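You operate a simulated robot arm through the tools that you are given. There is no shell and no other tool. Be economical: measure what you need, move in short steps, check, and stop when the job is done.

You run a simulated robot arm. Do the job below in one go: nothing can be reset, and whatever is moved stays where it is left.

JOB
Start the cooler on high with swing on, louvres down and pump on.
Fine: shut its side door first; watch the display till it is under 30 C.

It is judged by the outcome, as a careful person would: the job done as asked, and still so three seconds after it is handed in. It fails if anything else is knocked over, pushed out of place, dropped, spilled or broken.

ROBOT AND FRAMES
A 7-joint arm with a two-finger gripper, hanging from a carriage that runs on a rail from [-1.023, 0.004] to [1.457, -0.006] (x, y) and turns from -5.114 to 6.877 rad about z. Base frame: it is fixed where the carriage stands at the start and does not move with it; the origin is on the floor, on the carriage's upright axis, x ahead of it, y to its left, z up. Lengths are in m, angles in rad, forces in N, time in s.
With the tool pointing down near the work surface it reaches from about 0.1 to 0.44 m from the robot's upright axis, wherever it stands. Its first joint turns from -2.496 to 2.496 rad. Places, roughly: air cooler [0.5, 0.7, 0.5]; black drain valve [0.4, 0.3, 0.4]; blue water valve [0.7, 0.3, 0.3]; cooler control panel [0.5, 0.5, 1.1]; cooler side door [0.7, 0.2, 0.7]; cooler speed knob [0.4, 0.5, 1.1]; louvre lever [0.4, 0.3, 0.9]; pump button [0.5, 0.4, 1.1]; swing button [0.6, 0.4, 1.1]. Payload 1.37 kg.
The TCP is the grasp point between the finger pads, 0.016 m short of the fingertips. In the tool frame z runs along the fingers and y along their closing line. The gripper opens to 0.092 m. The gripper's body begins 0.074 m behind the TCP.
Orientation is told as [roll, pitch, yaw] about the base's x, y, z axes, in that order, counted from this pose: with the fingers straight down and closing along the base's y, the tool's x points along the base's -x, its y along +y and its z along -z.

CONTROLS
- The arm moves only by the tool apply_moves. Its argument "motion" is a list that holds one entry, the list of rows, each a list of 7 numbers: the shift along the base's x, y, z in mm, then the turn, a rotation vector about the base's x, y, z in rad, then the opening in per cent of the stroke, from 0 (shut) to 100 (fully open). In form: [[[dx, dy, dz, rx, ry, rz, gripper], ...]]. A call has 1 to 12 rows; each row shifts and turns the commanded pose from where the row before left it. Each row takes 0.2 s and may step no farther than 0.05 m and 0.15 rad from the row before; otherwise, or with a gripper value out of range, the whole call is refused. A pose out of reach is approached as far as the arm can. The call stops where the force on the tool passes 40 N (or 10 N more than at its start, if that is more) or the arm is blocked; 0.2 s more then pass. Each finger halts on what it meets, pressing with about 26 N; the grip force reading is that of the motor and also rises with nothing between the fingers. The clock runs only during rows and for 0.2 s after the last one: add rows that do not move to give the fingers time. The reply holds the time, the measured pose of the TCP, the force on the tool along the base axes, the opening and the grip force, in the units named above and with some noise, with the torque about the TCP (base axes, N m) and any sound that the robot's microphone picked up.
- Cameras (640 x 400 px; columns grow to the right, rows downward): "scene" is now at [0.2662, 0.0581, 1.8711]; the picture's right is [0.78, -0.63, 0.00], its down [-0.50, -0.61, -0.62] and it looks along [0.39, 0.48, -0.78] (base axes); focal length 277 px, centre (320, 200). "wrist" rides on the gripper at [0.071, 0.019, -0.111] in the tool frame; the picture's right is [-0.26, 0.96, 0.00], its down [-0.78, -0.21, -0.59] and it looks along [-0.57, -0.15, 0.81] (tool axes); focal length 280 px, centre (320, 200). There is no depth. A picture from a camera that has moved, and an enlarged one, comes with that camera's place and axes in the base frame and with its lens.
- get_image(camera): a new picture of that camera. It takes no simulated time.
- lift_body(by): slides the trunk up (or, below 0, down) by that many m; the arm and the scene camera ride with it, the base frame stays. It gives what a move gives, with no picture.
- drive_base(legs): drives the robot by 1 to 6 legs, each [ahead, left, turn to the left] in m, m and rad, along the robot's own axes; the way and the turn of a leg run together, so that a leg with both is an arc; at most 1.5 m and 3.142 rad a leg. The arm and the cameras ride along, it lands a little off, and it stops where it bumps. It keeps to its track: a leg is cut to what the track allows. It gives what a move gives.
- turn_head(pan, tilt): turns the head with the scene camera to pan (to the left, within 2.705 rad either way) and tilt (down, from -0.506 to 1.204), counted from straight ahead of the robot. It gives what a move gives.
- close_up(camera, box): a new picture of the part [left, top, right, bottom] of that camera's present view, enlarged. It takes no simulated time.
- finish_job(): hands the job in; it is judged then, once.

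Work in short steps. Places have to be worked out from the pictures, the camera data and where the tool is seen: move nearer, look again, correct. Check each grasp and each placing, and mend what went wrong. You have 120 turns and 90 pictures in all, those below and enlarged ones among them. Open the gripper and draw the arm clear of the work before you hand the job in, unless the task says otherwise; then end with one line.

The tools are called after "Call:" by a JSON object that holds its "name" and its "arguments". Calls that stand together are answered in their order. apply_moves: Moves the arm, as the interface text tells. Its arguments: {"type":"object","properties":{"motion":{"type":"array","items":{"type":"array","items":{"type":"array","items":{"type":"number"}}}}},"required":["motion"]} The other tools are called the same way: lift_body (by) slides the trunk up or down; drive_base (legs) drives the base; turn_head (pan, tilt) turns the head that bears the scene camera; get_image (camera) takes a picture; close_up (camera, box) takes an enlarged picture of a part of a camera's view; finish_job () hands the job in.

At the start:

```text
t: 0.0
position: [0.7055, 0.3745, 1.4511]
orientation: [0.0, 0.001, -0.001]
ft_force: [0.3, 0.2, 0.1]
wrist_torque: [-0.01, -0.02, 0.04]
grip_width: 0.0919
finger_force: 0.1
trunk travel left (down, up): [-0.525, 0.056]
robot x, y, heading: [0.001, -0.0015, -0.003]
head pan, tilt: [0.888, 0.902]
```

scene: 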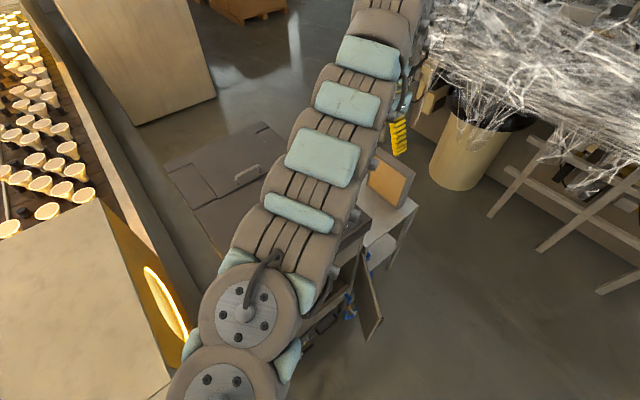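
wrist: 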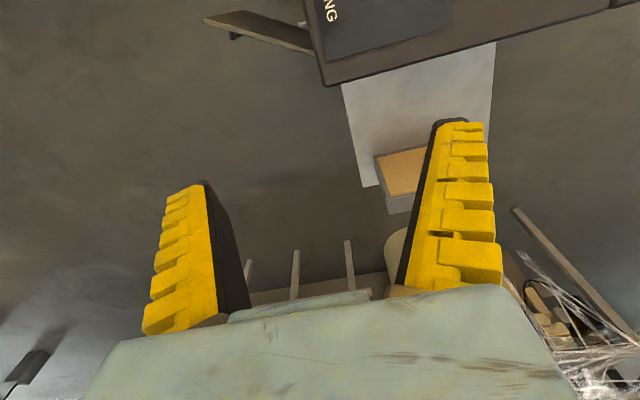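

The arm hides the cooler in the scene view. I'll drive back along the rail a bit to see it from the side.

Call:
{"name": "drive_base", "arguments": {"legs": [[-0.5, 0, 0]]}}

Call:
{"name": "turn_head", "arguments": {"pan": 0.5, "tilt": 0.7}}

Call:
{"name": "get_image", "arguments": {"camera": "scene"}}

Call:
{"name": "get_image", "arguments": {"camera": "wrist"}}

```text
t: 2.9
position: [0.2057, 0.375, 1.4517]
orientation: [0.0, -0.002, -0.003]
ft_force: [0.3, 0.3, -0.3]
wrist_torque: [-0.04, -0.04, 0.0]
grip_width: 0.0921
finger_force: 0.1
trunk travel left (down, up): [-0.525, 0.056]
robot x, y, heading: [-0.4998, 0.0034, -0.003]
head pan, tilt: [0.888, 0.902]
```

```text
t: 3.8
position: [0.2066, 0.3748, 1.4506]
orientation: [-0.001, -0.001, -0.001]
ft_force: [0.6, 0.3, 0.5]
wrist_torque: [0.06, -0.02, 0.01]
grip_width: 0.0921
finger_force: 0.0
trunk travel left (down, up): [-0.525, 0.056]
robot x, y, heading: [-0.4979, 0.005, 0.001]
head pan, tilt: [0.499, 0.7]
```

```text
87 pictures are left
camera scene: at [-0.2058, 0.042, 1.8873], right [0.48, -0.88, 0.0], down [-0.57, -0.31, -0.76], along [0.67, 0.37, -0.64], focal length 277 px, centre (320, 200)
```

scene: 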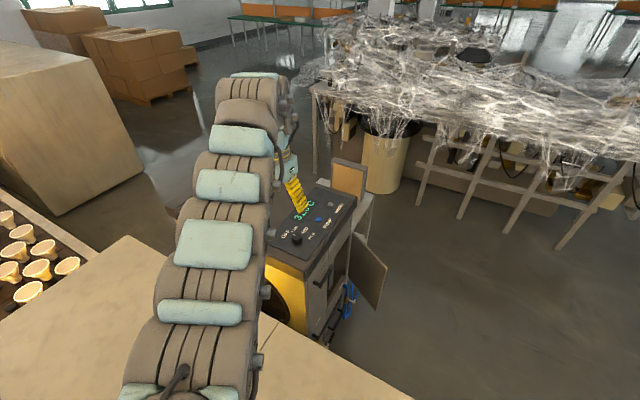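

```text
86 pictures are left
camera wrist: at [0.1353, 0.3954, 1.5632], right [0.26, 0.96, 0.0], down [0.78, -0.21, 0.59], along [0.57, -0.16, -0.81], focal length 280 px, centre (320, 200)
```

wrist: 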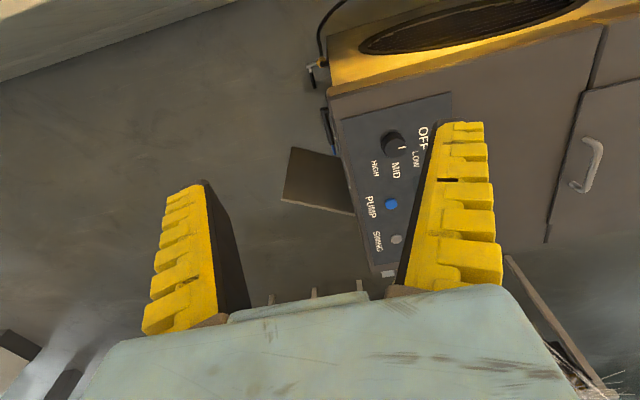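

The panel is on the top and the door on the -y side is ajar. I'll zoom in on it.

Call:
{"name": "close_up", "arguments": {"camera": "scene", "box": [240, 140, 420, 350]}}

Call:
{"name": "close_up", "arguments": {"camera": "wrist", "box": [260, 0, 480, 300]}}

```text
1.90 times, centred on (330, 245) of scene
camera zoom: at [-0.2058, 0.042, 1.8873], right [0.48, -0.88, 0.0], down [-0.57, -0.31, -0.76], along [0.67, 0.37, -0.64], focal length 527 px, centre (301, 114)
```

zoom: 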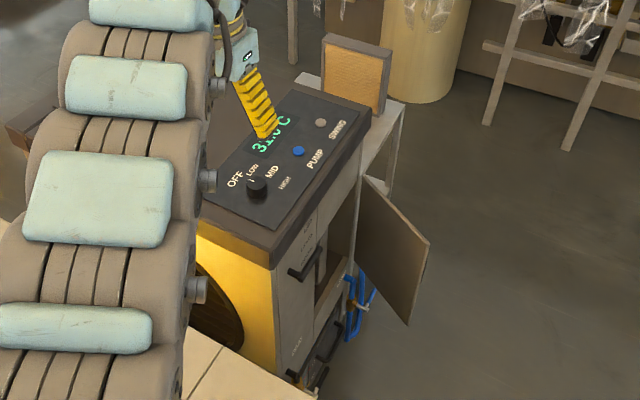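

```text
1.33 times, centred on (370, 150) of wrist
camera zoom: at [0.1353, 0.3954, 1.5632], right [0.26, 0.96, 0.0], down [0.78, -0.21, 0.59], along [0.57, -0.16, -0.81], focal length 374 px, centre (253, 267)
```

zoom: 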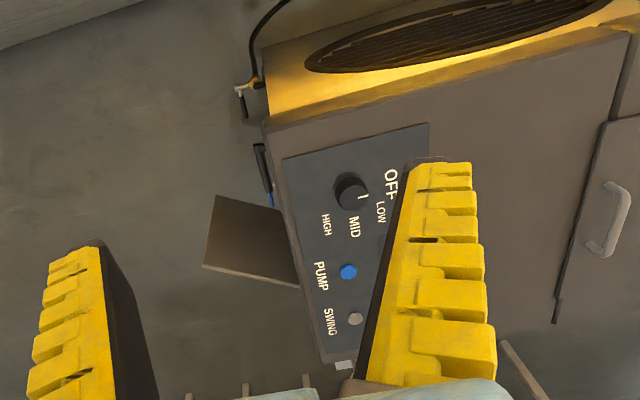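

I'll turn the carriage so the arm points away from the cooler, and use the head to look at the cooler's -y side.

Call:
{"name": "drive_base", "arguments": {"legs": [[0, 0, -1.57]]}}

Call:
{"name": "turn_head", "arguments": {"pan": 2.2, "tilt": 0.75}}

Call:
{"name": "get_image", "arguments": {"camera": "scene"}}

```text
t: 8.1
position: [-0.139, -0.7104, 1.4515]
orientation: [0.0, -0.002, -1.593]
ft_force: [0.5, 0.8, -0.8]
wrist_torque: [-0.01, 0.02, 0.0]
grip_width: 0.0921
finger_force: 0.0
trunk travel left (down, up): [-0.525, 0.056]
robot x, y, heading: [-0.4979, 0.0032, -1.59]
head pan, tilt: [0.499, 0.7]
```

```text
t: 9.8
position: [-0.1401, -0.7101, 1.4509]
orientation: [0.001, -0.002, -1.592]
ft_force: [-0.2, 0.1, 0.2]
wrist_torque: [-0.02, 0.04, -0.01]
grip_width: 0.0921
finger_force: 0.1
trunk travel left (down, up): [-0.525, 0.056]
robot x, y, heading: [-0.5015, -0.0033, -1.593]
head pan, tilt: [2.201, 0.75]
```

```text
83 pictures are left
camera scene: at [-0.437, -0.1711, 1.8831], right [0.57, -0.82, 0.0], down [-0.56, -0.39, -0.73], along [0.6, 0.42, -0.68], focal length 277 px, centre (320, 200)
```

scene: 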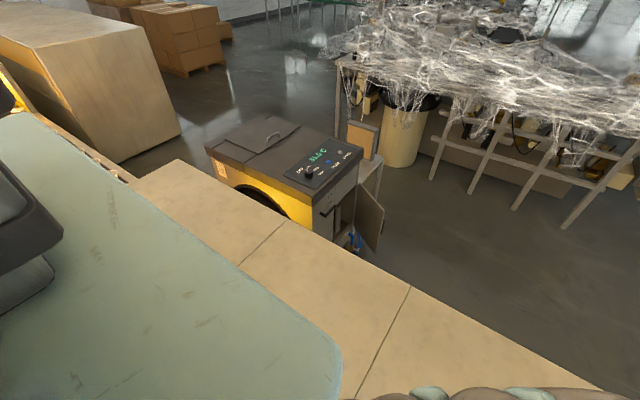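

Clear view now. I'll drive along the rail to a spot in front of the side (robot's left is +x) and look at the side face.

Call:
{"name": "drive_base", "arguments": {"legs": [[0, 0.75, 0]]}}

Call:
{"name": "turn_head", "arguments": {"pan": 2.7, "tilt": 0.95}}

Call:
{"name": "get_image", "arguments": {"camera": "scene"}}

```text
t: 13.9
position: [0.607, -0.714, 1.4507]
orientation: [0.001, 0.0, -1.594]
ft_force: [-0.1, 0.2, 0.5]
wrist_torque: [-0.01, 0.0, -0.04]
grip_width: 0.0917
finger_force: 0.0
trunk travel left (down, up): [-0.525, 0.056]
robot x, y, heading: [0.2494, -0.001, -1.593]
head pan, tilt: [2.201, 0.75]
```

```text
t: 14.8
position: [0.6062, -0.7139, 1.4509]
orientation: [0.0, -0.002, -1.594]
ft_force: [0.0, -0.6, 0.2]
wrist_torque: [0.0, 0.04, -0.04]
grip_width: 0.0918
finger_force: 0.0
trunk travel left (down, up): [-0.525, 0.056]
robot x, y, heading: [0.2488, 0.0009, -1.593]
head pan, tilt: [2.7, 0.949]
```

```text
82 pictures are left
camera scene: at [0.275, -0.1563, 1.8676], right [0.89, -0.45, 0.0], down [-0.36, -0.73, -0.58], along [0.26, 0.52, -0.81], focal length 277 px, centre (320, 200)
```

scene: 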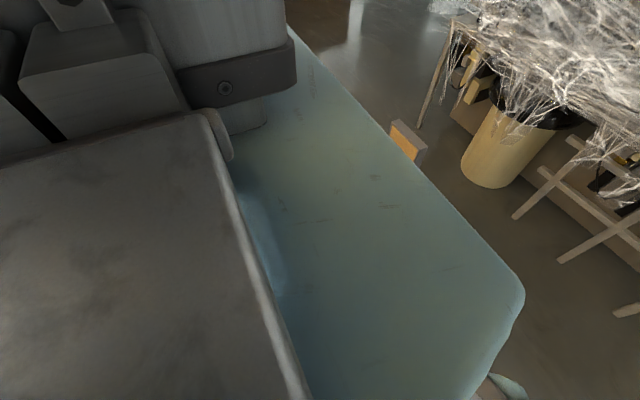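

The robot's shoulder blocks that view. I'll move back a bit and turn to heading about -0.9 so the arm is out of the line of sight.

Call:
{"name": "drive_base", "arguments": {"legs": [[0, -0.3, 0], [0, 0, 0.7]]}}

Call:
{"name": "turn_head", "arguments": {"pan": 1.65, "tilt": 0.9}}

Call:
{"name": "get_image", "arguments": {"camera": "scene"}}

```text
t: 18.7
position: [0.6836, -0.3123, 1.4511]
orientation: [0.0, -0.001, -0.89]
ft_force: [0.2, 0.2, -0.8]
wrist_torque: [-0.01, 0.02, -0.01]
grip_width: 0.0917
finger_force: 0.0
trunk travel left (down, up): [-0.525, 0.056]
robot x, y, heading: [-0.0533, 0.0012, -0.892]
head pan, tilt: [2.7, 0.949]
```

```text
t: 20.0
position: [0.6848, -0.3122, 1.4507]
orientation: [0.002, -0.002, -0.89]
ft_force: [-0.8, 0.1, -0.4]
wrist_torque: [-0.04, 0.0, 0.0]
grip_width: 0.0922
finger_force: 0.2
trunk travel left (down, up): [-0.525, 0.056]
robot x, y, heading: [-0.0518, -0.003, -0.887]
head pan, tilt: [1.649, 0.901]
```

```text
81 pictures are left
camera scene: at [0.1409, -0.119, 1.8712], right [0.69, -0.72, 0.0], down [-0.57, -0.54, -0.62], along [0.45, 0.43, -0.78], focal length 277 px, centre (320, 200)
```

scene: 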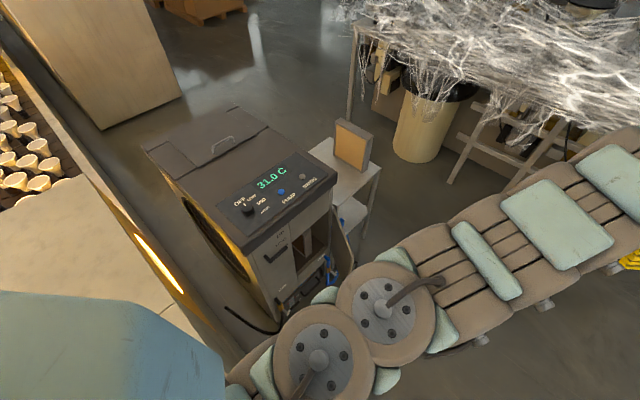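

Call:
{"name": "close_up", "arguments": {"camera": "scene", "box": [210, 160, 390, 320]}}

Call:
{"name": "lift_body", "arguments": {"by": -0.15}}

Call:
{"name": "turn_head", "arguments": {"pan": 1.75, "tilt": 0.9}}

Call:
{"name": "close_up", "arguments": {"camera": "scene", "box": [200, 100, 480, 360]}}

```text
2.50 times, centred on (300, 240) of scene
camera zoom: at [0.1409, -0.119, 1.8712], right [0.69, -0.72, 0.0], down [-0.57, -0.54, -0.62], along [0.45, 0.43, -0.78], focal length 692 px, centre (370, 100)
```

zoom: 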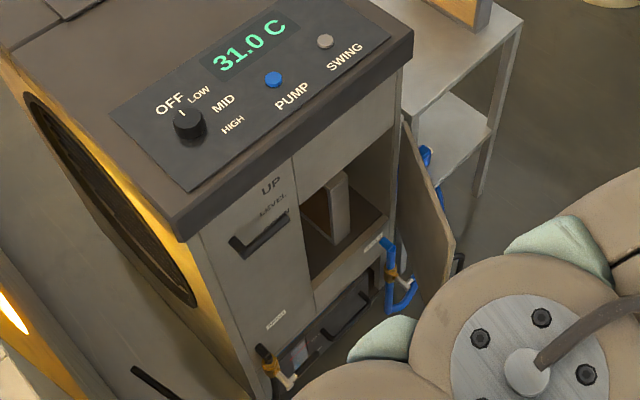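

```text
t: 21.8
position: [0.6841, -0.3117, 1.3022]
orientation: [0.0, -0.001, -0.89]
ft_force: [0.1, 0.8, 0.8]
wrist_torque: [0.0, 0.0, 0.02]
grip_width: 0.0918
finger_force: 0.0
trunk travel left (down, up): [-0.375, 0.206]
robot x, y, heading: [-0.0476, 0.0001, -0.893]
head pan, tilt: [1.649, 0.901]
```

```text
t: 22.4
position: [0.6857, -0.3128, 1.3017]
orientation: [0.001, -0.001, -0.889]
ft_force: [0.4, -0.8, -0.6]
wrist_torque: [0.0, -0.01, 0.01]
grip_width: 0.0918
finger_force: 0.0
trunk travel left (down, up): [-0.375, 0.206]
robot x, y, heading: [-0.0506, 0.0003, -0.89]
head pan, tilt: [1.751, 0.901]
```

```text
1.54 times, centred on (340, 230) of scene
camera zoom: at [0.1354, -0.1138, 1.7212], right [0.76, -0.65, 0.0], down [-0.51, -0.59, -0.62], along [0.4, 0.47, -0.78], focal length 426 px, centre (289, 154)
```

zoom: 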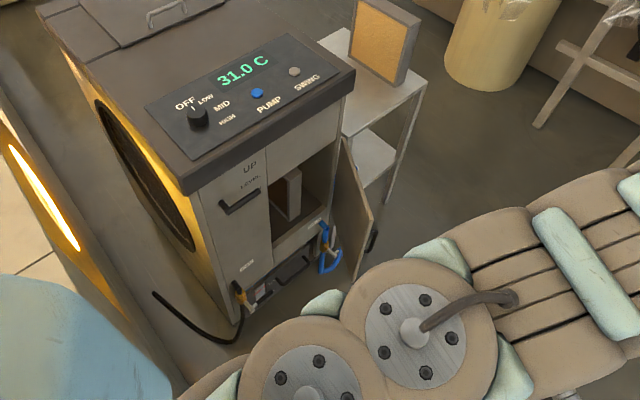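

The gauge and lower parts need a nearer look. I'll turn the carriage back to heading ~0 and then swing the wrist camera round to look at the side face.

Call:
{"name": "drive_base", "arguments": {"legs": [[0, 0, 0.5]]}}

Call:
{"name": "apply_moves", "arguments": {"motion": [[[-30, -30, 0, 0, 0, 0.14, 100], [-30, -30, 0, 0, 0, 0.14, 100], [-30, -30, 0, 0, 0, 0.14, 100], [-20, -20, 0, 0, 0, 0.14, 100], [-20, -20, 0, 0, 0, 0.14, 100], [-10, -10, 0, 0, 0, 0.14, 100], [0, 0, 0, 0, 0, 0.14, 100], [0, 0, 0, 0, 0, 0.14, 100], [0, 0, 0, 0, 0, 0.14, 100], [0, 0, 0, 0, 0, 0.14, 100], [0, 0, 0, 0, 0, 0.14, 100], [0, 0, 0, 0, 0, 0.14, 100]]]}}

Call:
{"name": "get_image", "arguments": {"camera": "wrist"}}

```text
t: 24.2
position: [0.7426, 0.0757, 1.3014]
orientation: [0.001, -0.003, -0.392]
ft_force: [-0.2, 0.3, -0.2]
wrist_torque: [0.0, -0.01, 0.03]
grip_width: 0.0919
finger_force: 0.1
trunk travel left (down, up): [-0.375, 0.206]
robot x, y, heading: [-0.0491, -0.0005, -0.395]
head pan, tilt: [1.751, 0.901]
```

```text
t: 26.8
position: [0.657, -0.0617, 1.286]
orientation: [-0.001, -0.001, 1.288]
ft_force: [0.4, 0.2, -1.0]
wrist_torque: [0.0, 0.03, 0.02]
grip_width: 0.0919
finger_force: 0.1
out of reach, approached as far as the arm can: row 3, 4, 5
trunk travel left (down, up): [-0.375, 0.206]
robot x, y, heading: [-0.0512, -0.001, -0.393]
head pan, tilt: [1.751, 0.901]
```

```text
78 pictures are left
camera wrist: at [0.619, -0.1246, 1.3975], right [-0.85, 0.52, 0.0], down [0.42, 0.69, 0.59], along [0.31, 0.5, -0.81], focal length 280 px, centre (320, 200)
```

wrist: 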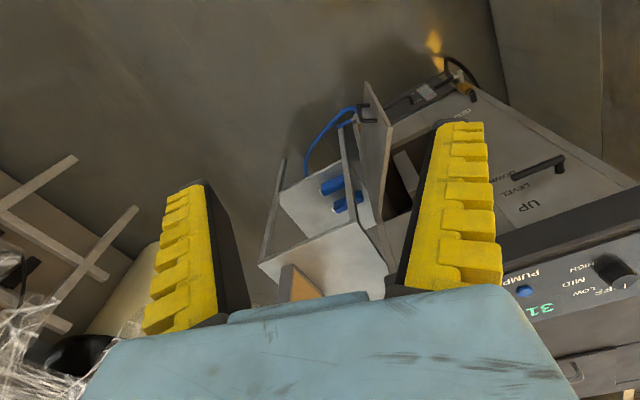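

The view works (upside-down). I'll move the wrist camera toward -x for a squarer look at the side.

Call:
{"name": "apply_moves", "arguments": {"motion": [[[-40, -10, -20, 0, 0, 0.1, 100], [-40, -10, -20, 0, 0, 0.1, 100], [-40, -10, -20, 0, 0, 0.08, 100], [-40, -10, -20, 0, 0, 0, 100], [-40, -10, -20, 0, 0, 0, 100]]]}}

Call:
{"name": "get_image", "arguments": {"camera": "wrist"}}

```text
t: 28.0
position: [0.6517, -0.07, 1.2827]
orientation: [0.002, 0.001, 1.493]
ft_force: [0.2, 0.0, 0.2]
wrist_torque: [-0.02, -0.04, 0.0]
grip_width: 0.0922
finger_force: 0.1
out of reach, approached as far as the arm can: row 1, 2, 3, 4, 5
trunk travel left (down, up): [-0.375, 0.206]
robot x, y, heading: [-0.0531, -0.0005, -0.386]
head pan, tilt: [1.751, 0.901]
```

```text
77 pictures are left
camera wrist: at [0.628, -0.1387, 1.3952], right [-0.94, 0.34, 0.0], down [0.27, 0.76, 0.59], along [0.2, 0.55, -0.81], focal length 280 px, centre (320, 200)
```

wrist: 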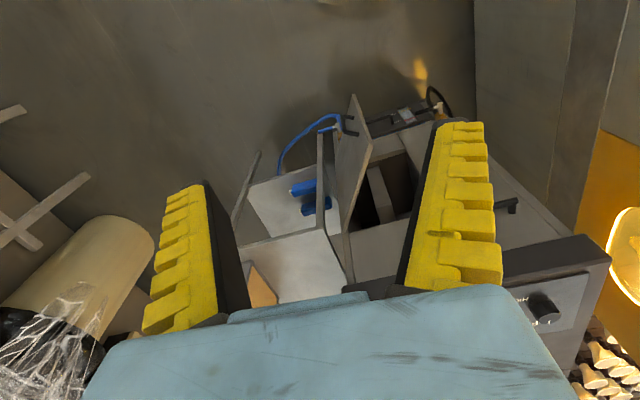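

At this height the arm cannot come nearer; I'll shift the carriage along the rail instead.

Call:
{"name": "drive_base", "arguments": {"legs": [[-0.185, -0.076, 0]]}}

Call:
{"name": "get_image", "arguments": {"camera": "wrist"}}

```text
t: 29.6
position: [0.4523, -0.0713, 1.2834]
orientation: [0.002, 0.002, 1.487]
ft_force: [-0.5, 0.3, -0.1]
wrist_torque: [0.01, 0.01, 0.0]
grip_width: 0.0919
finger_force: 0.0
trunk travel left (down, up): [-0.375, 0.206]
robot x, y, heading: [-0.2531, 0.0005, -0.389]
head pan, tilt: [1.751, 0.901]
```

```text
76 pictures are left
camera wrist: at [0.4272, -0.1398, 1.3953], right [-0.94, 0.34, 0.0], down [0.28, 0.76, 0.59], along [0.2, 0.55, -0.81], focal length 280 px, centre (320, 200)
```

wrist: 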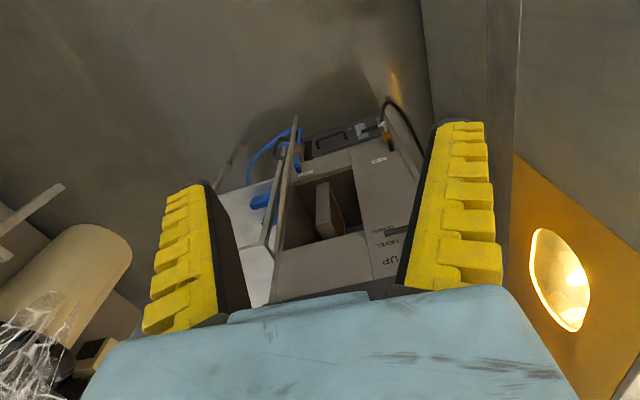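

Call:
{"name": "close_up", "arguments": {"camera": "wrist", "box": [230, 90, 430, 300]}}

```text
1.90 times, centred on (330, 195) of wrist
camera zoom: at [0.4272, -0.1398, 1.3953], right [-0.94, 0.34, 0.0], down [0.28, 0.76, 0.59], along [0.2, 0.55, -0.81], focal length 534 px, centre (301, 210)
```

zoom: 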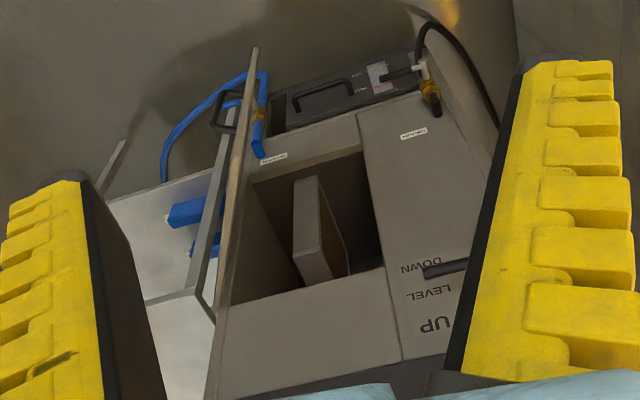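

I need a closer look at the gauge and valves low down; lower the wrist.

Call:
{"name": "apply_moves", "arguments": {"motion": [[[0, -10, -50, 0, 0, 0, 100], [0, -10, -50, 0, 0, 0, 100], [0, -10, -50, 0, 0, 0, 100], [0, 0, -50, 0, 0, 0, 100], [0, 0, -50, 0, 0, 0, 100], [0, 0, -50, 0, 0, 0, 100]]]}}

Call:
{"name": "get_image", "arguments": {"camera": "wrist"}}

```text
refused: row 1 steps farther than a row can; nothing moved
```

```text
74 pictures are left
camera wrist: at [0.4272, -0.1398, 1.3953], right [-0.94, 0.34, 0.0], down [0.28, 0.76, 0.59], along [0.2, 0.55, -0.81], focal length 280 px, centre (320, 200)
```

wrist: 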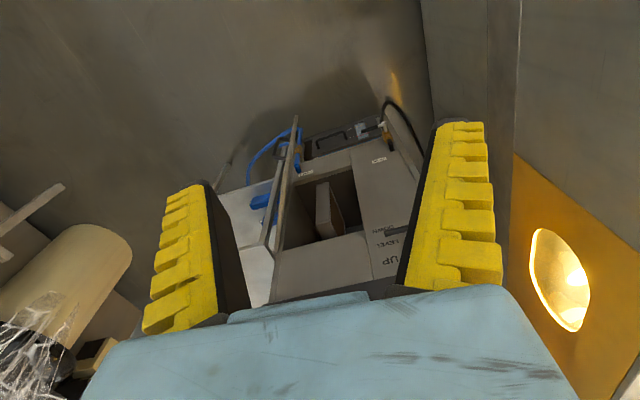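

Call:
{"name": "apply_moves", "arguments": {"motion": [[[0, 0, -48, 0, 0, 0, 100], [0, 0, -48, 0, 0, 0, 100], [0, 0, -48, 0, 0, 0, 100], [0, 0, -48, 0, 0, 0, 100], [0, 0, -48, 0, 0, 0, 100], [0, 0, -48, 0, 0, 0, 100]]]}}

Call:
{"name": "get_image", "arguments": {"camera": "wrist"}}

```text
t: 31.0
position: [0.4512, -0.0706, 1.2825]
orientation: [0.001, 0.001, 1.488]
ft_force: [-0.2, -0.6, -0.1]
wrist_torque: [0.01, -0.01, 0.01]
grip_width: 0.0918
finger_force: 0.0
out of reach, approached as far as the arm can: row 1, 2, 3, 4, 5, 6
trunk travel left (down, up): [-0.375, 0.206]
robot x, y, heading: [-0.249, 0.0002, -0.392]
head pan, tilt: [1.751, 0.901]
```

```text
73 pictures are left
camera wrist: at [0.4271, -0.1398, 1.3952], right [-0.94, 0.34, 0.0], down [0.28, 0.76, 0.59], along [0.2, 0.55, -0.81], focal length 280 px, centre (320, 200)
```

wrist: 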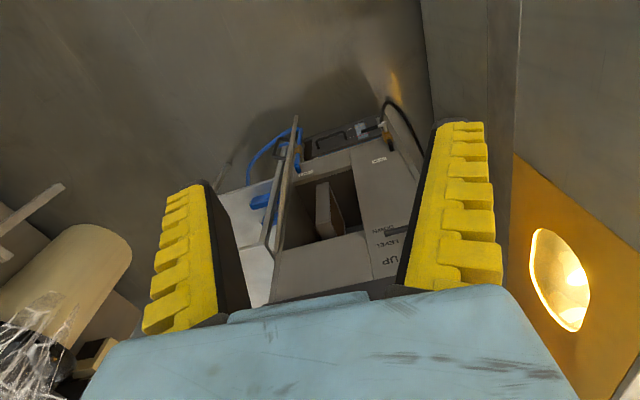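

The arm seems stuck at a limit; I'll test small moves to find which direction is free.

Call:
{"name": "apply_moves", "arguments": {"motion": [[[40, 0, 0, 0, 0, 0, 100], [40, 0, 0, 0, 0, 0, 100], [0, 0, -40, 0, 0, 0, 100], [0, 0, -40, 0, 0, 0, 100]]]}}

Call:
{"name": "turn_head", "arguments": {"pan": 0.3, "tilt": 0.8}}

Call:
{"name": "get_image", "arguments": {"camera": "scene"}}

```text
t: 32.0
position: [0.5335, -0.0713, 1.2028]
orientation: [-0.001, 0.002, 1.489]
ft_force: [0.4, 0.4, 1.2]
wrist_torque: [-0.03, 0.03, 0.0]
grip_width: 0.0917
finger_force: 0.1
trunk travel left (down, up): [-0.375, 0.206]
robot x, y, heading: [-0.2537, 0.0034, -0.394]
head pan, tilt: [1.751, 0.901]
```

```text
t: 33.6
position: [0.5328, -0.0722, 1.2035]
orientation: [0.001, 0.001, 1.487]
ft_force: [0.2, 0.0, 0.3]
wrist_torque: [-0.05, -0.03, -0.02]
grip_width: 0.0918
finger_force: 0.0
trunk travel left (down, up): [-0.375, 0.206]
robot x, y, heading: [-0.2513, -0.0015, -0.388]
head pan, tilt: [0.3, 0.799]
```

```text
72 pictures are left
camera scene: at [0.0306, -0.0917, 1.7291], right [-0.09, -1.0, 0.0], down [-0.71, 0.07, -0.7], along [0.69, -0.07, -0.72], focal length 277 px, centre (320, 200)
```

scene: 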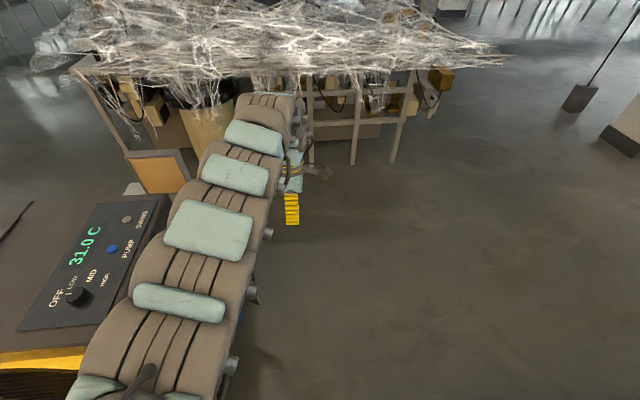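

Moving outward and down works. I'll continue down, then look.

Call:
{"name": "apply_moves", "arguments": {"motion": [[[0, 0, -45, 0, 0, 0, 100], [0, 0, -45, 0, 0, 0, 100], [0, 0, -45, 0, 0, 0, 100], [0, 0, -45, 0, 0, 0, 100], [-40, 0, 0, 0, 0, 0, 100], [-40, 0, 0, 0, 0, 0, 100], [-40, 0, 0, 0, 0, 0, 100]]]}}

Call:
{"name": "get_image", "arguments": {"camera": "wrist"}}

```text
t: 35.2
position: [0.4479, -0.0787, 1.004]
orientation: [0.012, 0.004, 1.486]
ft_force: [-3.2, -4.0, -1.7]
wrist_torque: [0.44, -0.27, -0.02]
grip_width: 0.0917
finger_force: 0.0
out of reach, approached as far as the arm can: row 6, 7
trunk travel left (down, up): [-0.375, 0.206]
robot x, y, heading: [-0.2517, 0.001, -0.394]
head pan, tilt: [0.3, 0.799]
```

```text
71 pictures are left
camera wrist: at [0.4237, -0.1475, 1.117], right [-0.94, 0.34, 0.01], down [0.28, 0.76, 0.58], along [0.19, 0.55, -0.81], focal length 280 px, centre (320, 200)
```

wrist: 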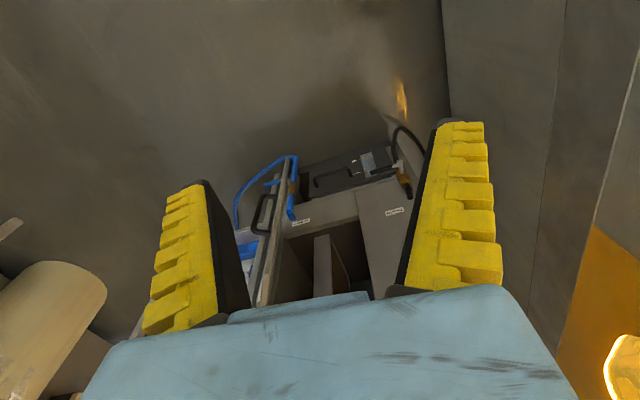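

Call:
{"name": "close_up", "arguments": {"camera": "wrist", "box": [220, 110, 430, 300]}}

Call:
{"name": "turn_head", "arguments": {"pan": 1.0, "tilt": 0.9}}

Call:
{"name": "get_image", "arguments": {"camera": "scene"}}

```text
2.11 times, centred on (325, 205) of wrist
camera zoom: at [0.4237, -0.1475, 1.117], right [-0.94, 0.34, 0.01], down [0.28, 0.76, 0.58], along [0.19, 0.55, -0.81], focal length 590 px, centre (310, 190)
```

zoom: 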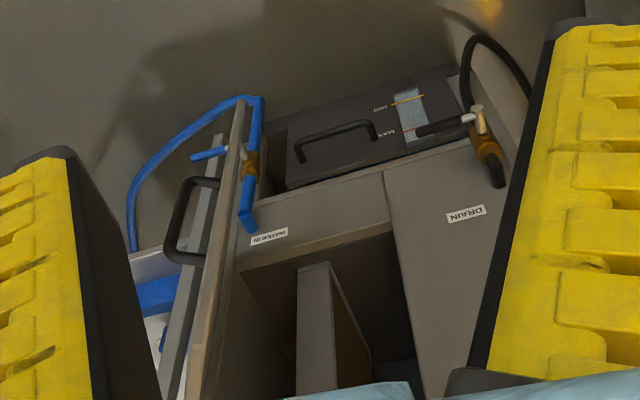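

```text
t: 36.3
position: [0.455, -0.0708, 1.0082]
orientation: [0.001, 0.003, 1.496]
ft_force: [0.5, 0.3, -0.8]
wrist_torque: [-0.03, 0.04, -0.01]
grip_width: 0.0919
finger_force: 0.1
trunk travel left (down, up): [-0.375, 0.206]
robot x, y, heading: [-0.2489, 0.0018, -0.394]
head pan, tilt: [1.0, 0.901]
```

```text
69 pictures are left
camera scene: at [0.0124, -0.0412, 1.7212], right [0.57, -0.82, 0.0], down [-0.64, -0.45, -0.62], along [0.51, 0.35, -0.78], focal length 277 px, centre (320, 200)
```

scene: 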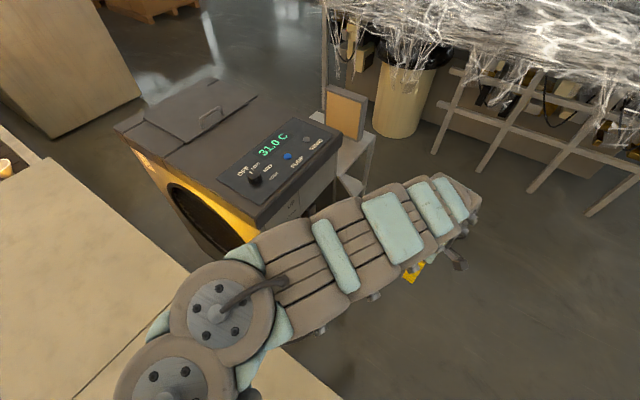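

Call:
{"name": "close_up", "arguments": {"camera": "wrist", "box": [330, 125, 420, 195]}}

Call:
{"name": "close_up", "arguments": {"camera": "wrist", "box": [230, 140, 320, 240]}}

```text
5.71 times, centred on (375, 160) of wrist
camera zoom: at [0.4304, -0.1409, 1.121], right [-0.94, 0.33, 0.0], down [0.27, 0.76, 0.59], along [0.19, 0.55, -0.81], focal length 1602 px, centre (6, 429)
```

zoom: 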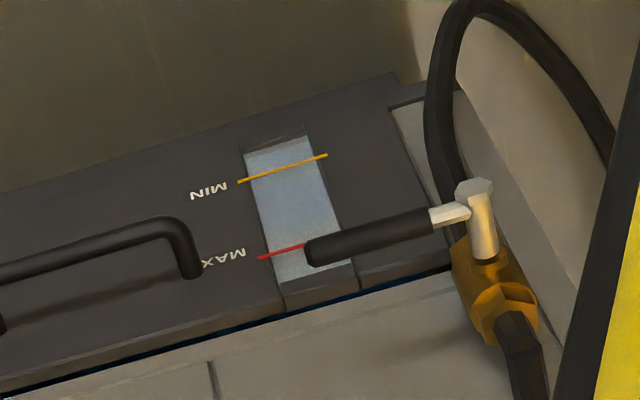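

```text
4.00 times, centred on (275, 190) of wrist
camera zoom: at [0.4304, -0.1409, 1.121], right [-0.94, 0.33, 0.0], down [0.27, 0.76, 0.59], along [0.19, 0.55, -0.81], focal length 1122 px, centre (500, 240)
```

zoom: 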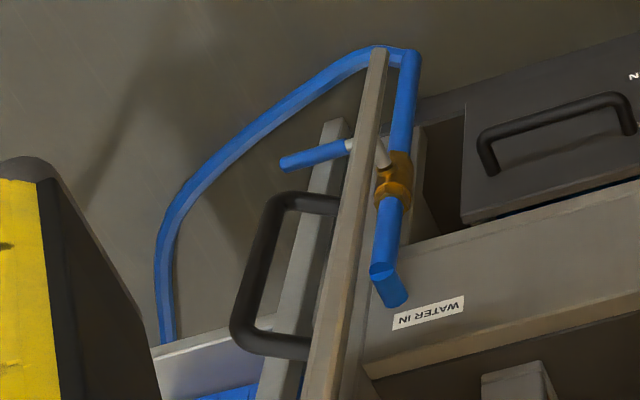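

Both valve levers stand across their pipes (closed). I want a surer look at the gauge, so lower the wrist further.

Call:
{"name": "apply_moves", "arguments": {"motion": [[[0, 0, -45, 0, 0, 0, 100], [0, 0, -45, 0, 0, 0, 100], [0, 0, -45, 0, 0, 0, 100], [0, 0, -45, 0, 0, 0, 100], [0, 0, -45, 0, 0, 0, 100]]]}}

Call:
{"name": "get_image", "arguments": {"camera": "wrist"}}

```text
t: 37.5
position: [0.4525, -0.0713, 0.7814]
orientation: [0.0, 0.0, 1.489]
ft_force: [0.1, 0.4, 0.4]
wrist_torque: [-0.02, 0.05, -0.01]
grip_width: 0.092
finger_force: 0.1
trunk travel left (down, up): [-0.375, 0.206]
robot x, y, heading: [-0.2517, 0.0016, -0.393]
head pan, tilt: [1.0, 0.901]
```

```text
66 pictures are left
camera wrist: at [0.4275, -0.1407, 0.8931], right [-0.94, 0.34, 0.0], down [0.27, 0.76, 0.59], along [0.2, 0.55, -0.81], focal length 280 px, centre (320, 200)
```

wrist: 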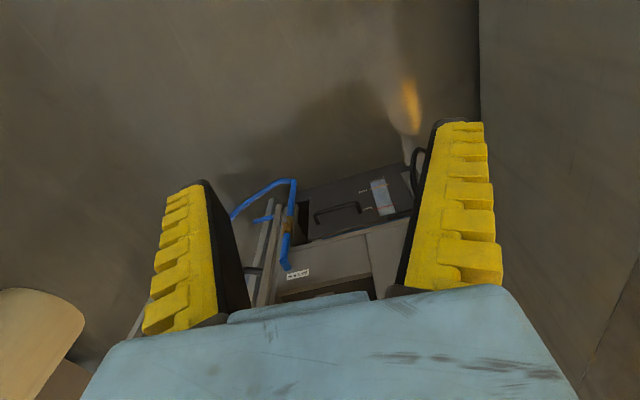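

Call:
{"name": "close_up", "arguments": {"camera": "wrist", "box": [290, 160, 420, 240]}}

Call:
{"name": "close_up", "arguments": {"camera": "wrist", "box": [225, 165, 325, 305]}}

```text
4.92 times, centred on (355, 200) of wrist
camera zoom: at [0.4275, -0.1407, 0.8931], right [-0.94, 0.34, 0.0], down [0.27, 0.76, 0.59], along [0.2, 0.55, -0.81], focal length 1380 px, centre (148, 200)
```

zoom: 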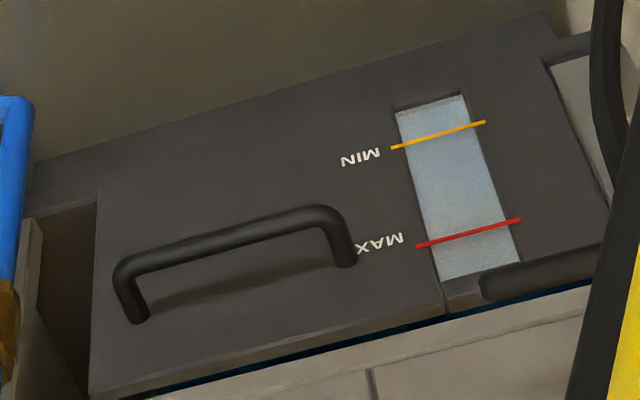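

```text
2.86 times, centred on (275, 235) of wrist
camera zoom: at [0.4275, -0.1407, 0.8931], right [-0.94, 0.34, 0.0], down [0.27, 0.76, 0.59], along [0.2, 0.55, -0.81], focal length 801 px, centre (449, 100)
```

zoom: 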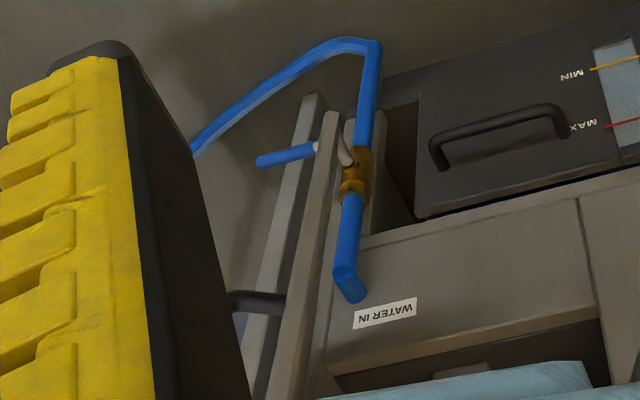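

Call:
{"name": "close_up", "arguments": {"camera": "wrist", "box": [365, 175, 405, 225]}}

```text
8.00 times, centred on (385, 200) of wrist
camera zoom: at [0.4275, -0.1407, 0.8931], right [-0.94, 0.34, 0.0], down [0.27, 0.76, 0.59], along [0.2, 0.55, -0.81], focal length 2243 px, centre (-200, 200)
```

zoom: 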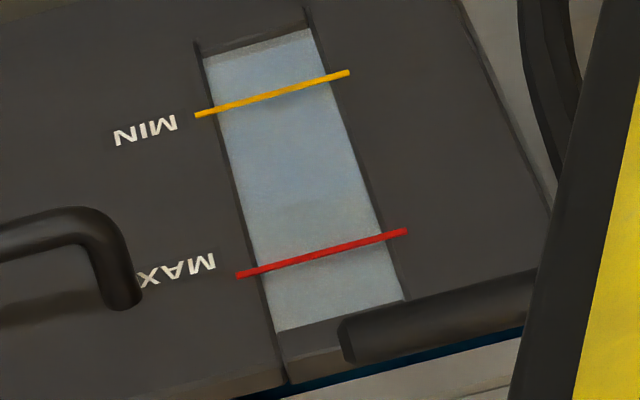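

Call:
{"name": "close_up", "arguments": {"camera": "wrist", "box": [310, 205, 400, 255]}}

```text
7.11 times, centred on (355, 230) of wrist
camera zoom: at [0.4275, -0.1407, 0.8931], right [-0.94, 0.34, 0.0], down [0.27, 0.76, 0.59], along [0.2, 0.55, -0.81], focal length 1994 px, centre (71, -13)
```

zoom: 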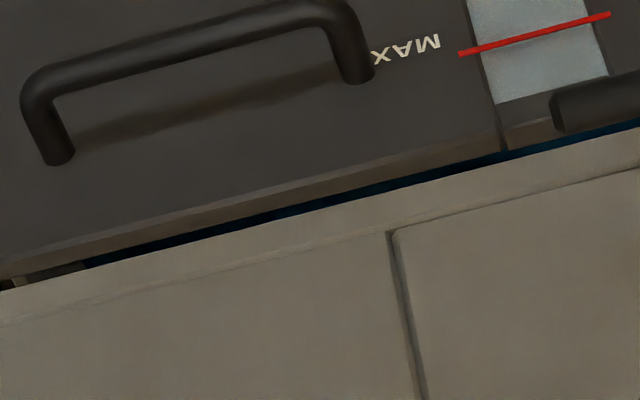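

The tank gauge is pale blue throughout, with blue water glimpsed above the drawer: it looks full, with both valves closed. The door is hinged at about (0.73, 0.36) and its free end is near (0.60, 0.14), about 60° open. I'll shut the fingers and tilt the tool toward +y to test the reach.

Call:
{"name": "apply_moves", "arguments": {"motion": [[[0, 0, 0, 0.12, 0, 0, 0], [0, 0, 0, 0.12, 0, 0, 0], [0, 0, 0, 0.12, 0, 0, 0], [0, 0, 0, 0.12, 0, 0, 0], [0, 0, 0, 0.12, 0, 0, 0]]]}}

Call:
{"name": "get_image", "arguments": {"camera": "wrist"}}

Call:
{"name": "get_image", "arguments": {"camera": "scene"}}

```text
t: 38.7
position: [0.4479, -0.0743, 0.7842]
orientation: [0.039, -0.416, 1.482]
ft_force: [1.1, -0.3, 0.4]
wrist_torque: [0.03, 0.0, 0.01]
grip_width: 0.0001
finger_force: 25.8
out of reach, approached as far as the arm can: row 4, 5
trunk travel left (down, up): [-0.375, 0.206]
robot x, y, heading: [-0.2518, 0.0017, -0.398]
head pan, tilt: [1.0, 0.901]
```

```text
61 pictures are left
camera wrist: at [0.4222, -0.1817, 0.8585], right [-0.94, 0.31, 0.14], down [0.28, 0.45, 0.85], along [0.2, 0.84, -0.51], focal length 280 px, centre (320, 200)
```

wrist: 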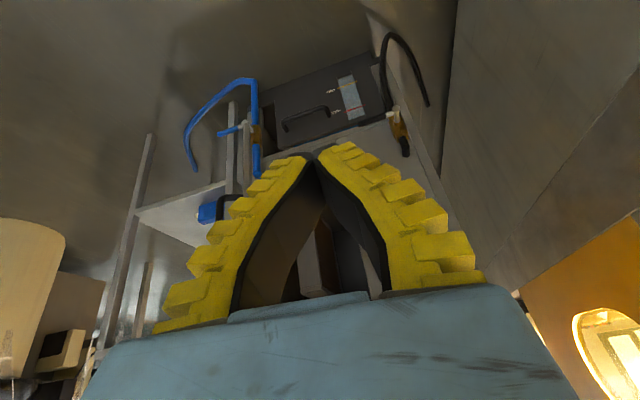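

```text
60 pictures are left
camera scene: at [0.0124, -0.0412, 1.7212], right [0.57, -0.82, 0.0], down [-0.64, -0.45, -0.62], along [0.51, 0.35, -0.78], focal length 277 px, centre (320, 200)
```

scene: 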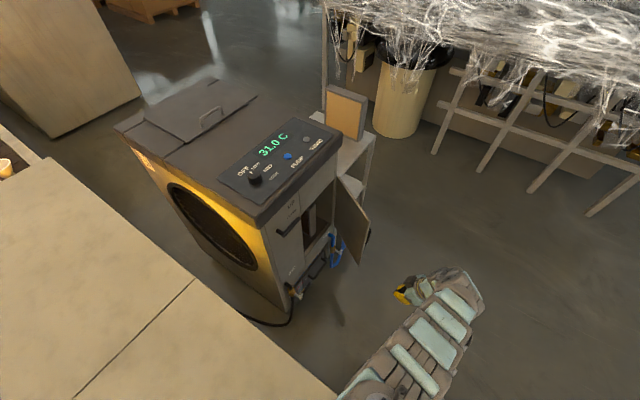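

Tilt of 0.42 rad is reached and the scene view is clear. I'll drive +0.27 m so the tool stands on the outer side of the door.

Call:
{"name": "drive_base", "arguments": {"legs": [[0.249, 0.105, 0]]}}

Call:
{"name": "turn_head", "arguments": {"pan": 1.3, "tilt": 1.0}}

Call:
{"name": "get_image", "arguments": {"camera": "scene"}}

```text
t: 40.6
position: [0.7159, -0.0734, 0.784]
orientation: [0.039, -0.416, 1.482]
ft_force: [-0.5, -0.1, -0.1]
wrist_torque: [-0.01, 0.0, -0.01]
grip_width: 0.0001
finger_force: 26.5
trunk travel left (down, up): [-0.375, 0.206]
robot x, y, heading: [0.017, -0.0011, -0.394]
head pan, tilt: [1.0, 0.901]
```

```text
t: 41.4
position: [0.7157, -0.0743, 0.7843]
orientation: [0.038, -0.418, 1.483]
ft_force: [0.8, -0.3, 0.2]
wrist_torque: [-0.03, -0.04, -0.01]
grip_width: 0.0003
finger_force: 26.2
trunk travel left (down, up): [-0.375, 0.206]
robot x, y, heading: [0.0196, -0.0002, -0.397]
head pan, tilt: [1.3, 1.0]
```

```text
59 pictures are left
camera scene: at [0.2621, -0.0301, 1.714], right [0.79, -0.62, 0.0], down [-0.52, -0.66, -0.54], along [0.33, 0.43, -0.84], focal length 277 px, centre (320, 200)
```

scene: 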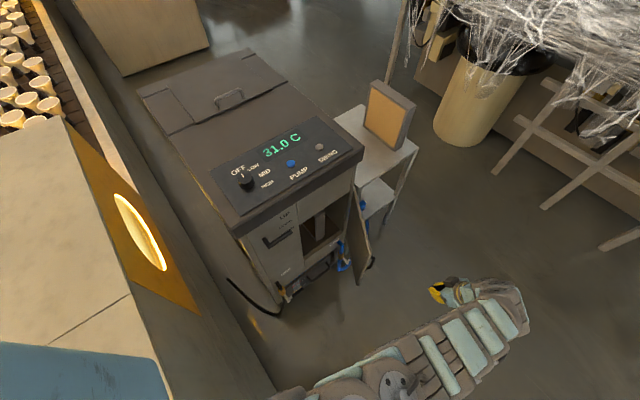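

Call:
{"name": "close_up", "arguments": {"camera": "scene", "box": [220, 150, 460, 310]}}

```text
2.50 times, centred on (340, 230) of scene
camera zoom: at [0.2621, -0.0301, 1.714], right [0.79, -0.62, 0.0], down [-0.52, -0.66, -0.54], along [0.33, 0.43, -0.84], focal length 692 px, centre (270, 125)
```

zoom: 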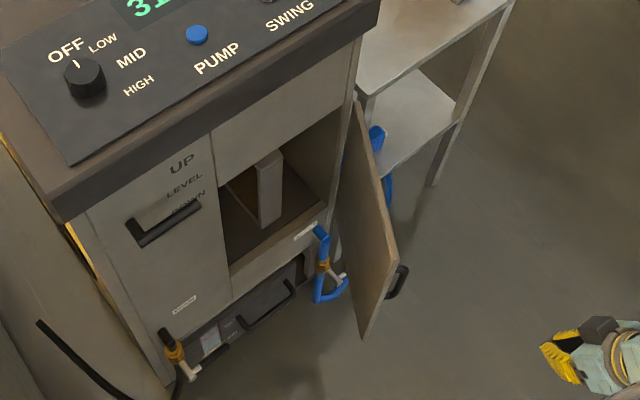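

Geometry from pictures: hinge ≈(0.71, 0.355), free end ≈(0.59, 0.135), door z 0.51–0.875, handle at about 0.70. I'll bring the closed fingertips to just outside the door near its free end, above the handle.

Call:
{"name": "apply_moves", "arguments": {"motion": [[[0, 45, 0, 0, 0, 0, 0], [0, 45, 0, 0, 0, 0, 0], [-5, 45, 3, 0, 0, 0, 0], [-10, 45, 3, 0, 0, 0, 0], [-10, 35, 0, 0, 0, 0, 0]]]}}

Call:
{"name": "close_up", "arguments": {"camera": "scene", "box": [220, 150, 460, 310]}}

```text
t: 42.6
position: [0.6917, 0.1411, 0.7898]
orientation: [0.04, -0.418, 1.482]
ft_force: [0.3, 0.3, 0.0]
wrist_torque: [0.01, 0.0, 0.0]
grip_width: 0.0001
finger_force: 25.5
trunk travel left (down, up): [-0.375, 0.206]
robot x, y, heading: [0.0146, -0.0025, -0.393]
head pan, tilt: [1.3, 1.0]
```

```text
2.50 times, centred on (340, 230) of scene
camera zoom: at [0.2619, -0.03, 1.7139], right [0.79, -0.62, 0.0], down [-0.52, -0.66, -0.54], along [0.33, 0.43, -0.84], focal length 692 px, centre (270, 125)
```

zoom: 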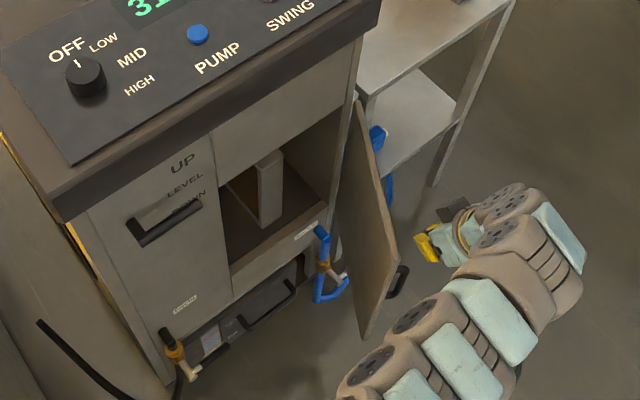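

Fingertips are on the outer side of the door. Push along the closing arc, first half.

Call:
{"name": "apply_moves", "arguments": {"motion": [[[-25, 12, 0, 0, 0, 0, 0], [-25, 12, 0, 0, 0, 0, 0], [-22, 11, 0, 0, 0, 0, 0], [-20, 14, 0, 0, 0, 0, 0], [-18, 18, 0, 0, 0, 0, 0], [-18, 20, 0, 0, 0, 0, 0]]]}}

Call:
{"name": "close_up", "arguments": {"camera": "scene", "box": [220, 150, 460, 310]}}

```text
t: 44.0
position: [0.5628, 0.2277, 0.7893]
orientation: [0.038, -0.418, 1.48]
ft_force: [0.9, -0.1, 0.8]
wrist_torque: [0.05, 0.01, 0.01]
grip_width: 0.0001
finger_force: 26.2
trunk travel left (down, up): [-0.375, 0.206]
robot x, y, heading: [0.0136, 0.0001, -0.391]
head pan, tilt: [1.3, 1.0]
```

```text
2.50 times, centred on (340, 230) of scene
camera zoom: at [0.262, -0.0302, 1.714], right [0.79, -0.62, 0.0], down [-0.52, -0.66, -0.54], along [0.33, 0.43, -0.84], focal length 692 px, centre (270, 125)
```

zoom: 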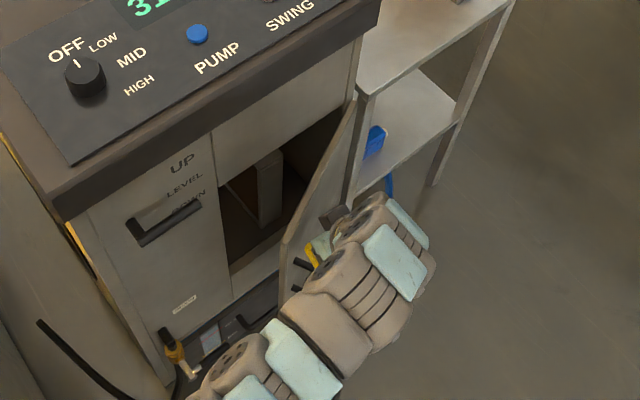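

The door is following. Continue the arc to closing.

Call:
{"name": "apply_moves", "arguments": {"motion": [[[-12, 16, 0, 0, 0, 0, 0], [-10, 18, 0, 0, 0, 0, 0], [-8, 20, 0, 0, 0, 0, 0], [-6, 20, 0, 0, 0, 0, 0], [-3, 20, 0, 0, 0, 0, 0], [0, 20, 0, 0, 0, 0, 0]]]}}

Call:
{"name": "close_up", "arguments": {"camera": "scene", "box": [220, 150, 460, 310]}}

```text
t: 45.4
position: [0.5229, 0.3415, 0.7895]
orientation: [0.039, -0.416, 1.481]
ft_force: [-0.2, -0.2, -0.7]
wrist_torque: [0.02, -0.01, -0.01]
grip_width: 0.0001
finger_force: 26.1
trunk travel left (down, up): [-0.375, 0.206]
robot x, y, heading: [0.017, -0.0035, -0.393]
head pan, tilt: [1.3, 1.0]
```

```text
2.50 times, centred on (340, 230) of scene
camera zoom: at [0.262, -0.0301, 1.714], right [0.79, -0.62, 0.0], down [-0.52, -0.66, -0.54], along [0.33, 0.43, -0.84], focal length 692 px, centre (270, 125)
```

zoom: 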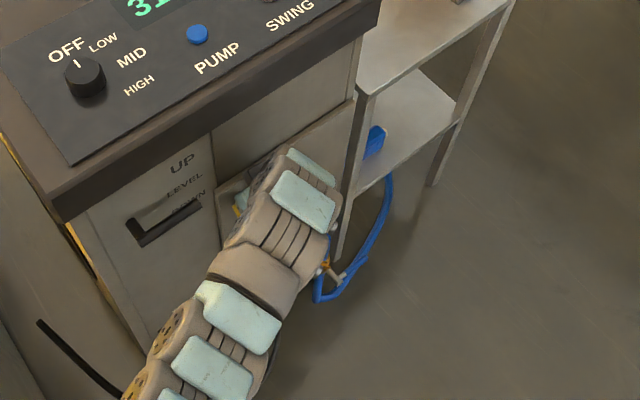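

Nearly shut, no contact force yet; push on slowly until it meets the stop.

Call:
{"name": "apply_moves", "arguments": {"motion": [[[0, 8, 0, 0, 0, 0, 0], [0, 8, 0, 0, 0, 0, 0], [0, 8, 0, 0, 0, 0, 0], [0, 8, 0, 0, 0, 0, 0], [0, 8, 0, 0, 0, 0, 0]]]}}

```text
t: 46.1
position: [0.5263, 0.3474, 0.7853]
orientation: [0.037, -0.4, 1.474]
ft_force: [-8.6, -24.1, 8.0]
wrist_torque: [0.07, 0.08, 0.45]
grip_width: 0.0003
finger_force: 25.6
trunk travel left (down, up): [-0.375, 0.206]
robot x, y, heading: [0.0149, -0.0007, -0.397]
head pan, tilt: [1.3, 1.0]
stopped in row 3: the force on the tool passed its limit at 45 N (the readings are from after the stop); the commanded pose is now the measured one
```

Contact at 45 N: the door is against its stop. Back off in -y and check.

Call:
{"name": "apply_moves", "arguments": {"motion": [[[0, -30, 0, 0, 0, 0, 0], [0, -45, 0, 0, 0, 0, 0], [20, -45, 0, 0, 0, 0, 0], [20, -45, 0, 0, 0, 0, 0], [20, -45, 0, 0, 0, 0, 0], [20, -45, 0, 0, 0, 0, 0]]]}}

Call:
{"name": "close_up", "arguments": {"camera": "scene", "box": [220, 150, 460, 310]}}

```text
t: 47.5
position: [0.6073, 0.1, 0.7878]
orientation: [0.037, -0.409, 1.478]
ft_force: [-0.5, 0.5, -0.2]
wrist_torque: [-0.07, 0.03, 0.0]
grip_width: 0.0
finger_force: 26.1
trunk travel left (down, up): [-0.375, 0.206]
robot x, y, heading: [0.0179, -0.0018, -0.395]
head pan, tilt: [1.3, 1.0]
```

```text
2.50 times, centred on (340, 230) of scene
camera zoom: at [0.2619, -0.0304, 1.714], right [0.79, -0.62, 0.0], down [-0.52, -0.66, -0.54], along [0.33, 0.42, -0.84], focal length 692 px, centre (270, 125)
```

zoom: 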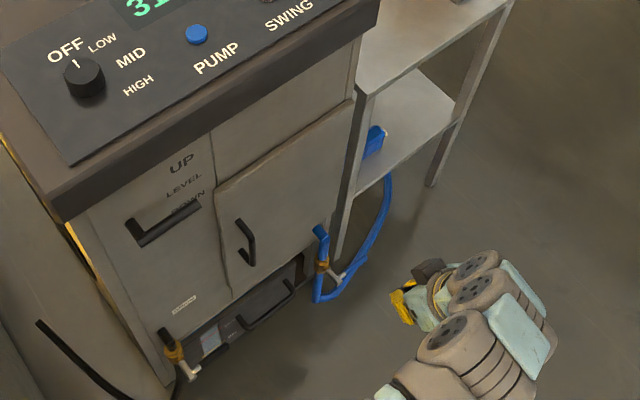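

The door is shut. Now the louvre lever: zoom in.

Call:
{"name": "close_up", "arguments": {"camera": "scene", "box": [240, 190, 330, 300]}}

```text
3.64 times, centred on (285, 245) of scene
camera zoom: at [0.2619, -0.0304, 1.714], right [0.79, -0.62, 0.0], down [-0.52, -0.66, -0.54], along [0.33, 0.42, -0.84], focal length 1006 px, centre (447, 36)
```

zoom: 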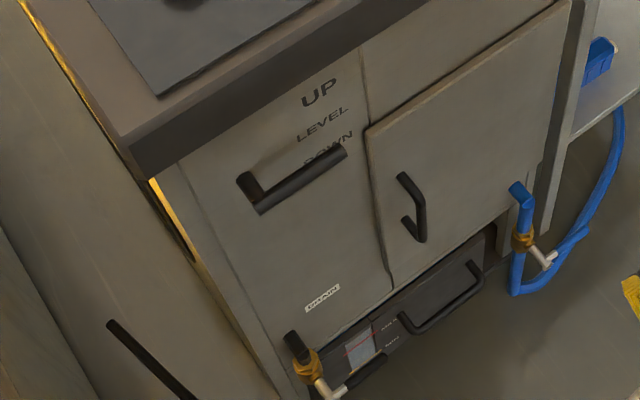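

I need a squarer view of the lever and its labels; move the wrist camera in front of it.

Call:
{"name": "apply_moves", "arguments": {"motion": [[[-10, -40, 20, 0, 0, 0, 0], [-30, -25, 30, 0, 0, 0, 0], [-30, -15, 35, 0, 0, 0, 0], [-30, 0, 35, 0, 0, 0, 0], [-30, 0, 35, 0, 0, 0, 0], [-20, 0, 30, 0, 0, 0, 0]]]}}

Call:
{"name": "get_image", "arguments": {"camera": "wrist"}}

```text
t: 48.9
position: [0.4547, 0.0214, 0.9742]
orientation: [0.037, -0.41, 1.478]
ft_force: [-0.1, -0.5, 0.0]
wrist_torque: [0.0, -0.03, 0.03]
grip_width: 0.0
finger_force: 25.7
trunk travel left (down, up): [-0.375, 0.206]
robot x, y, heading: [0.0157, -0.0033, -0.396]
head pan, tilt: [1.3, 1.0]
```

```text
52 pictures are left
camera wrist: at [0.4295, -0.085, 1.0491], right [-0.94, 0.31, 0.14], down [0.28, 0.46, 0.84], along [0.2, 0.83, -0.52], focal length 280 px, centre (320, 200)
```

wrist: 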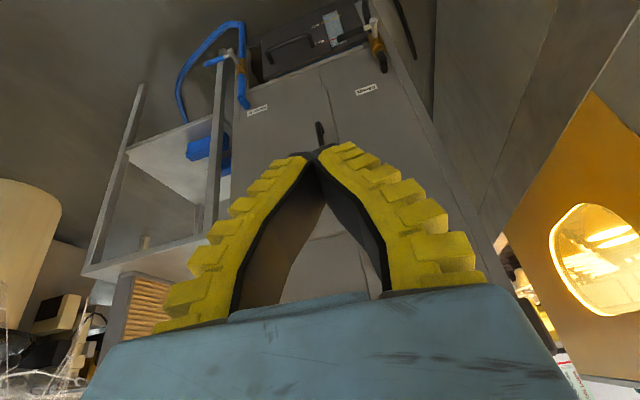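

Call:
{"name": "apply_moves", "arguments": {"motion": [[[45, 0, 0, 0, 0, 0, 0], [45, 0, 0, 0, 0, 0, 0], [45, 0, 0, 0, 0, 0, 0]]]}}

Call:
{"name": "close_up", "arguments": {"camera": "wrist", "box": [370, 100, 620, 290]}}

```text
t: 49.7
position: [0.59, 0.0206, 0.9747]
orientation: [0.038, -0.41, 1.476]
ft_force: [0.5, -0.5, -1.4]
wrist_torque: [-0.02, -0.03, 0.01]
grip_width: 0.0
finger_force: 25.3
trunk travel left (down, up): [-0.375, 0.206]
robot x, y, heading: [0.0182, -0.0025, -0.401]
head pan, tilt: [1.3, 1.0]
```

```text
2.11 times, centred on (495, 195) of wrist
camera zoom: at [0.5653, -0.0868, 1.0492], right [-0.94, 0.32, 0.14], down [0.28, 0.46, 0.84], along [0.2, 0.83, -0.52], focal length 590 px, centre (-48, 210)
```

zoom: 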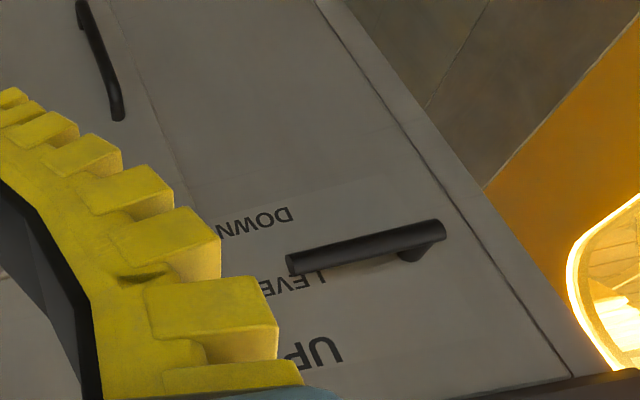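

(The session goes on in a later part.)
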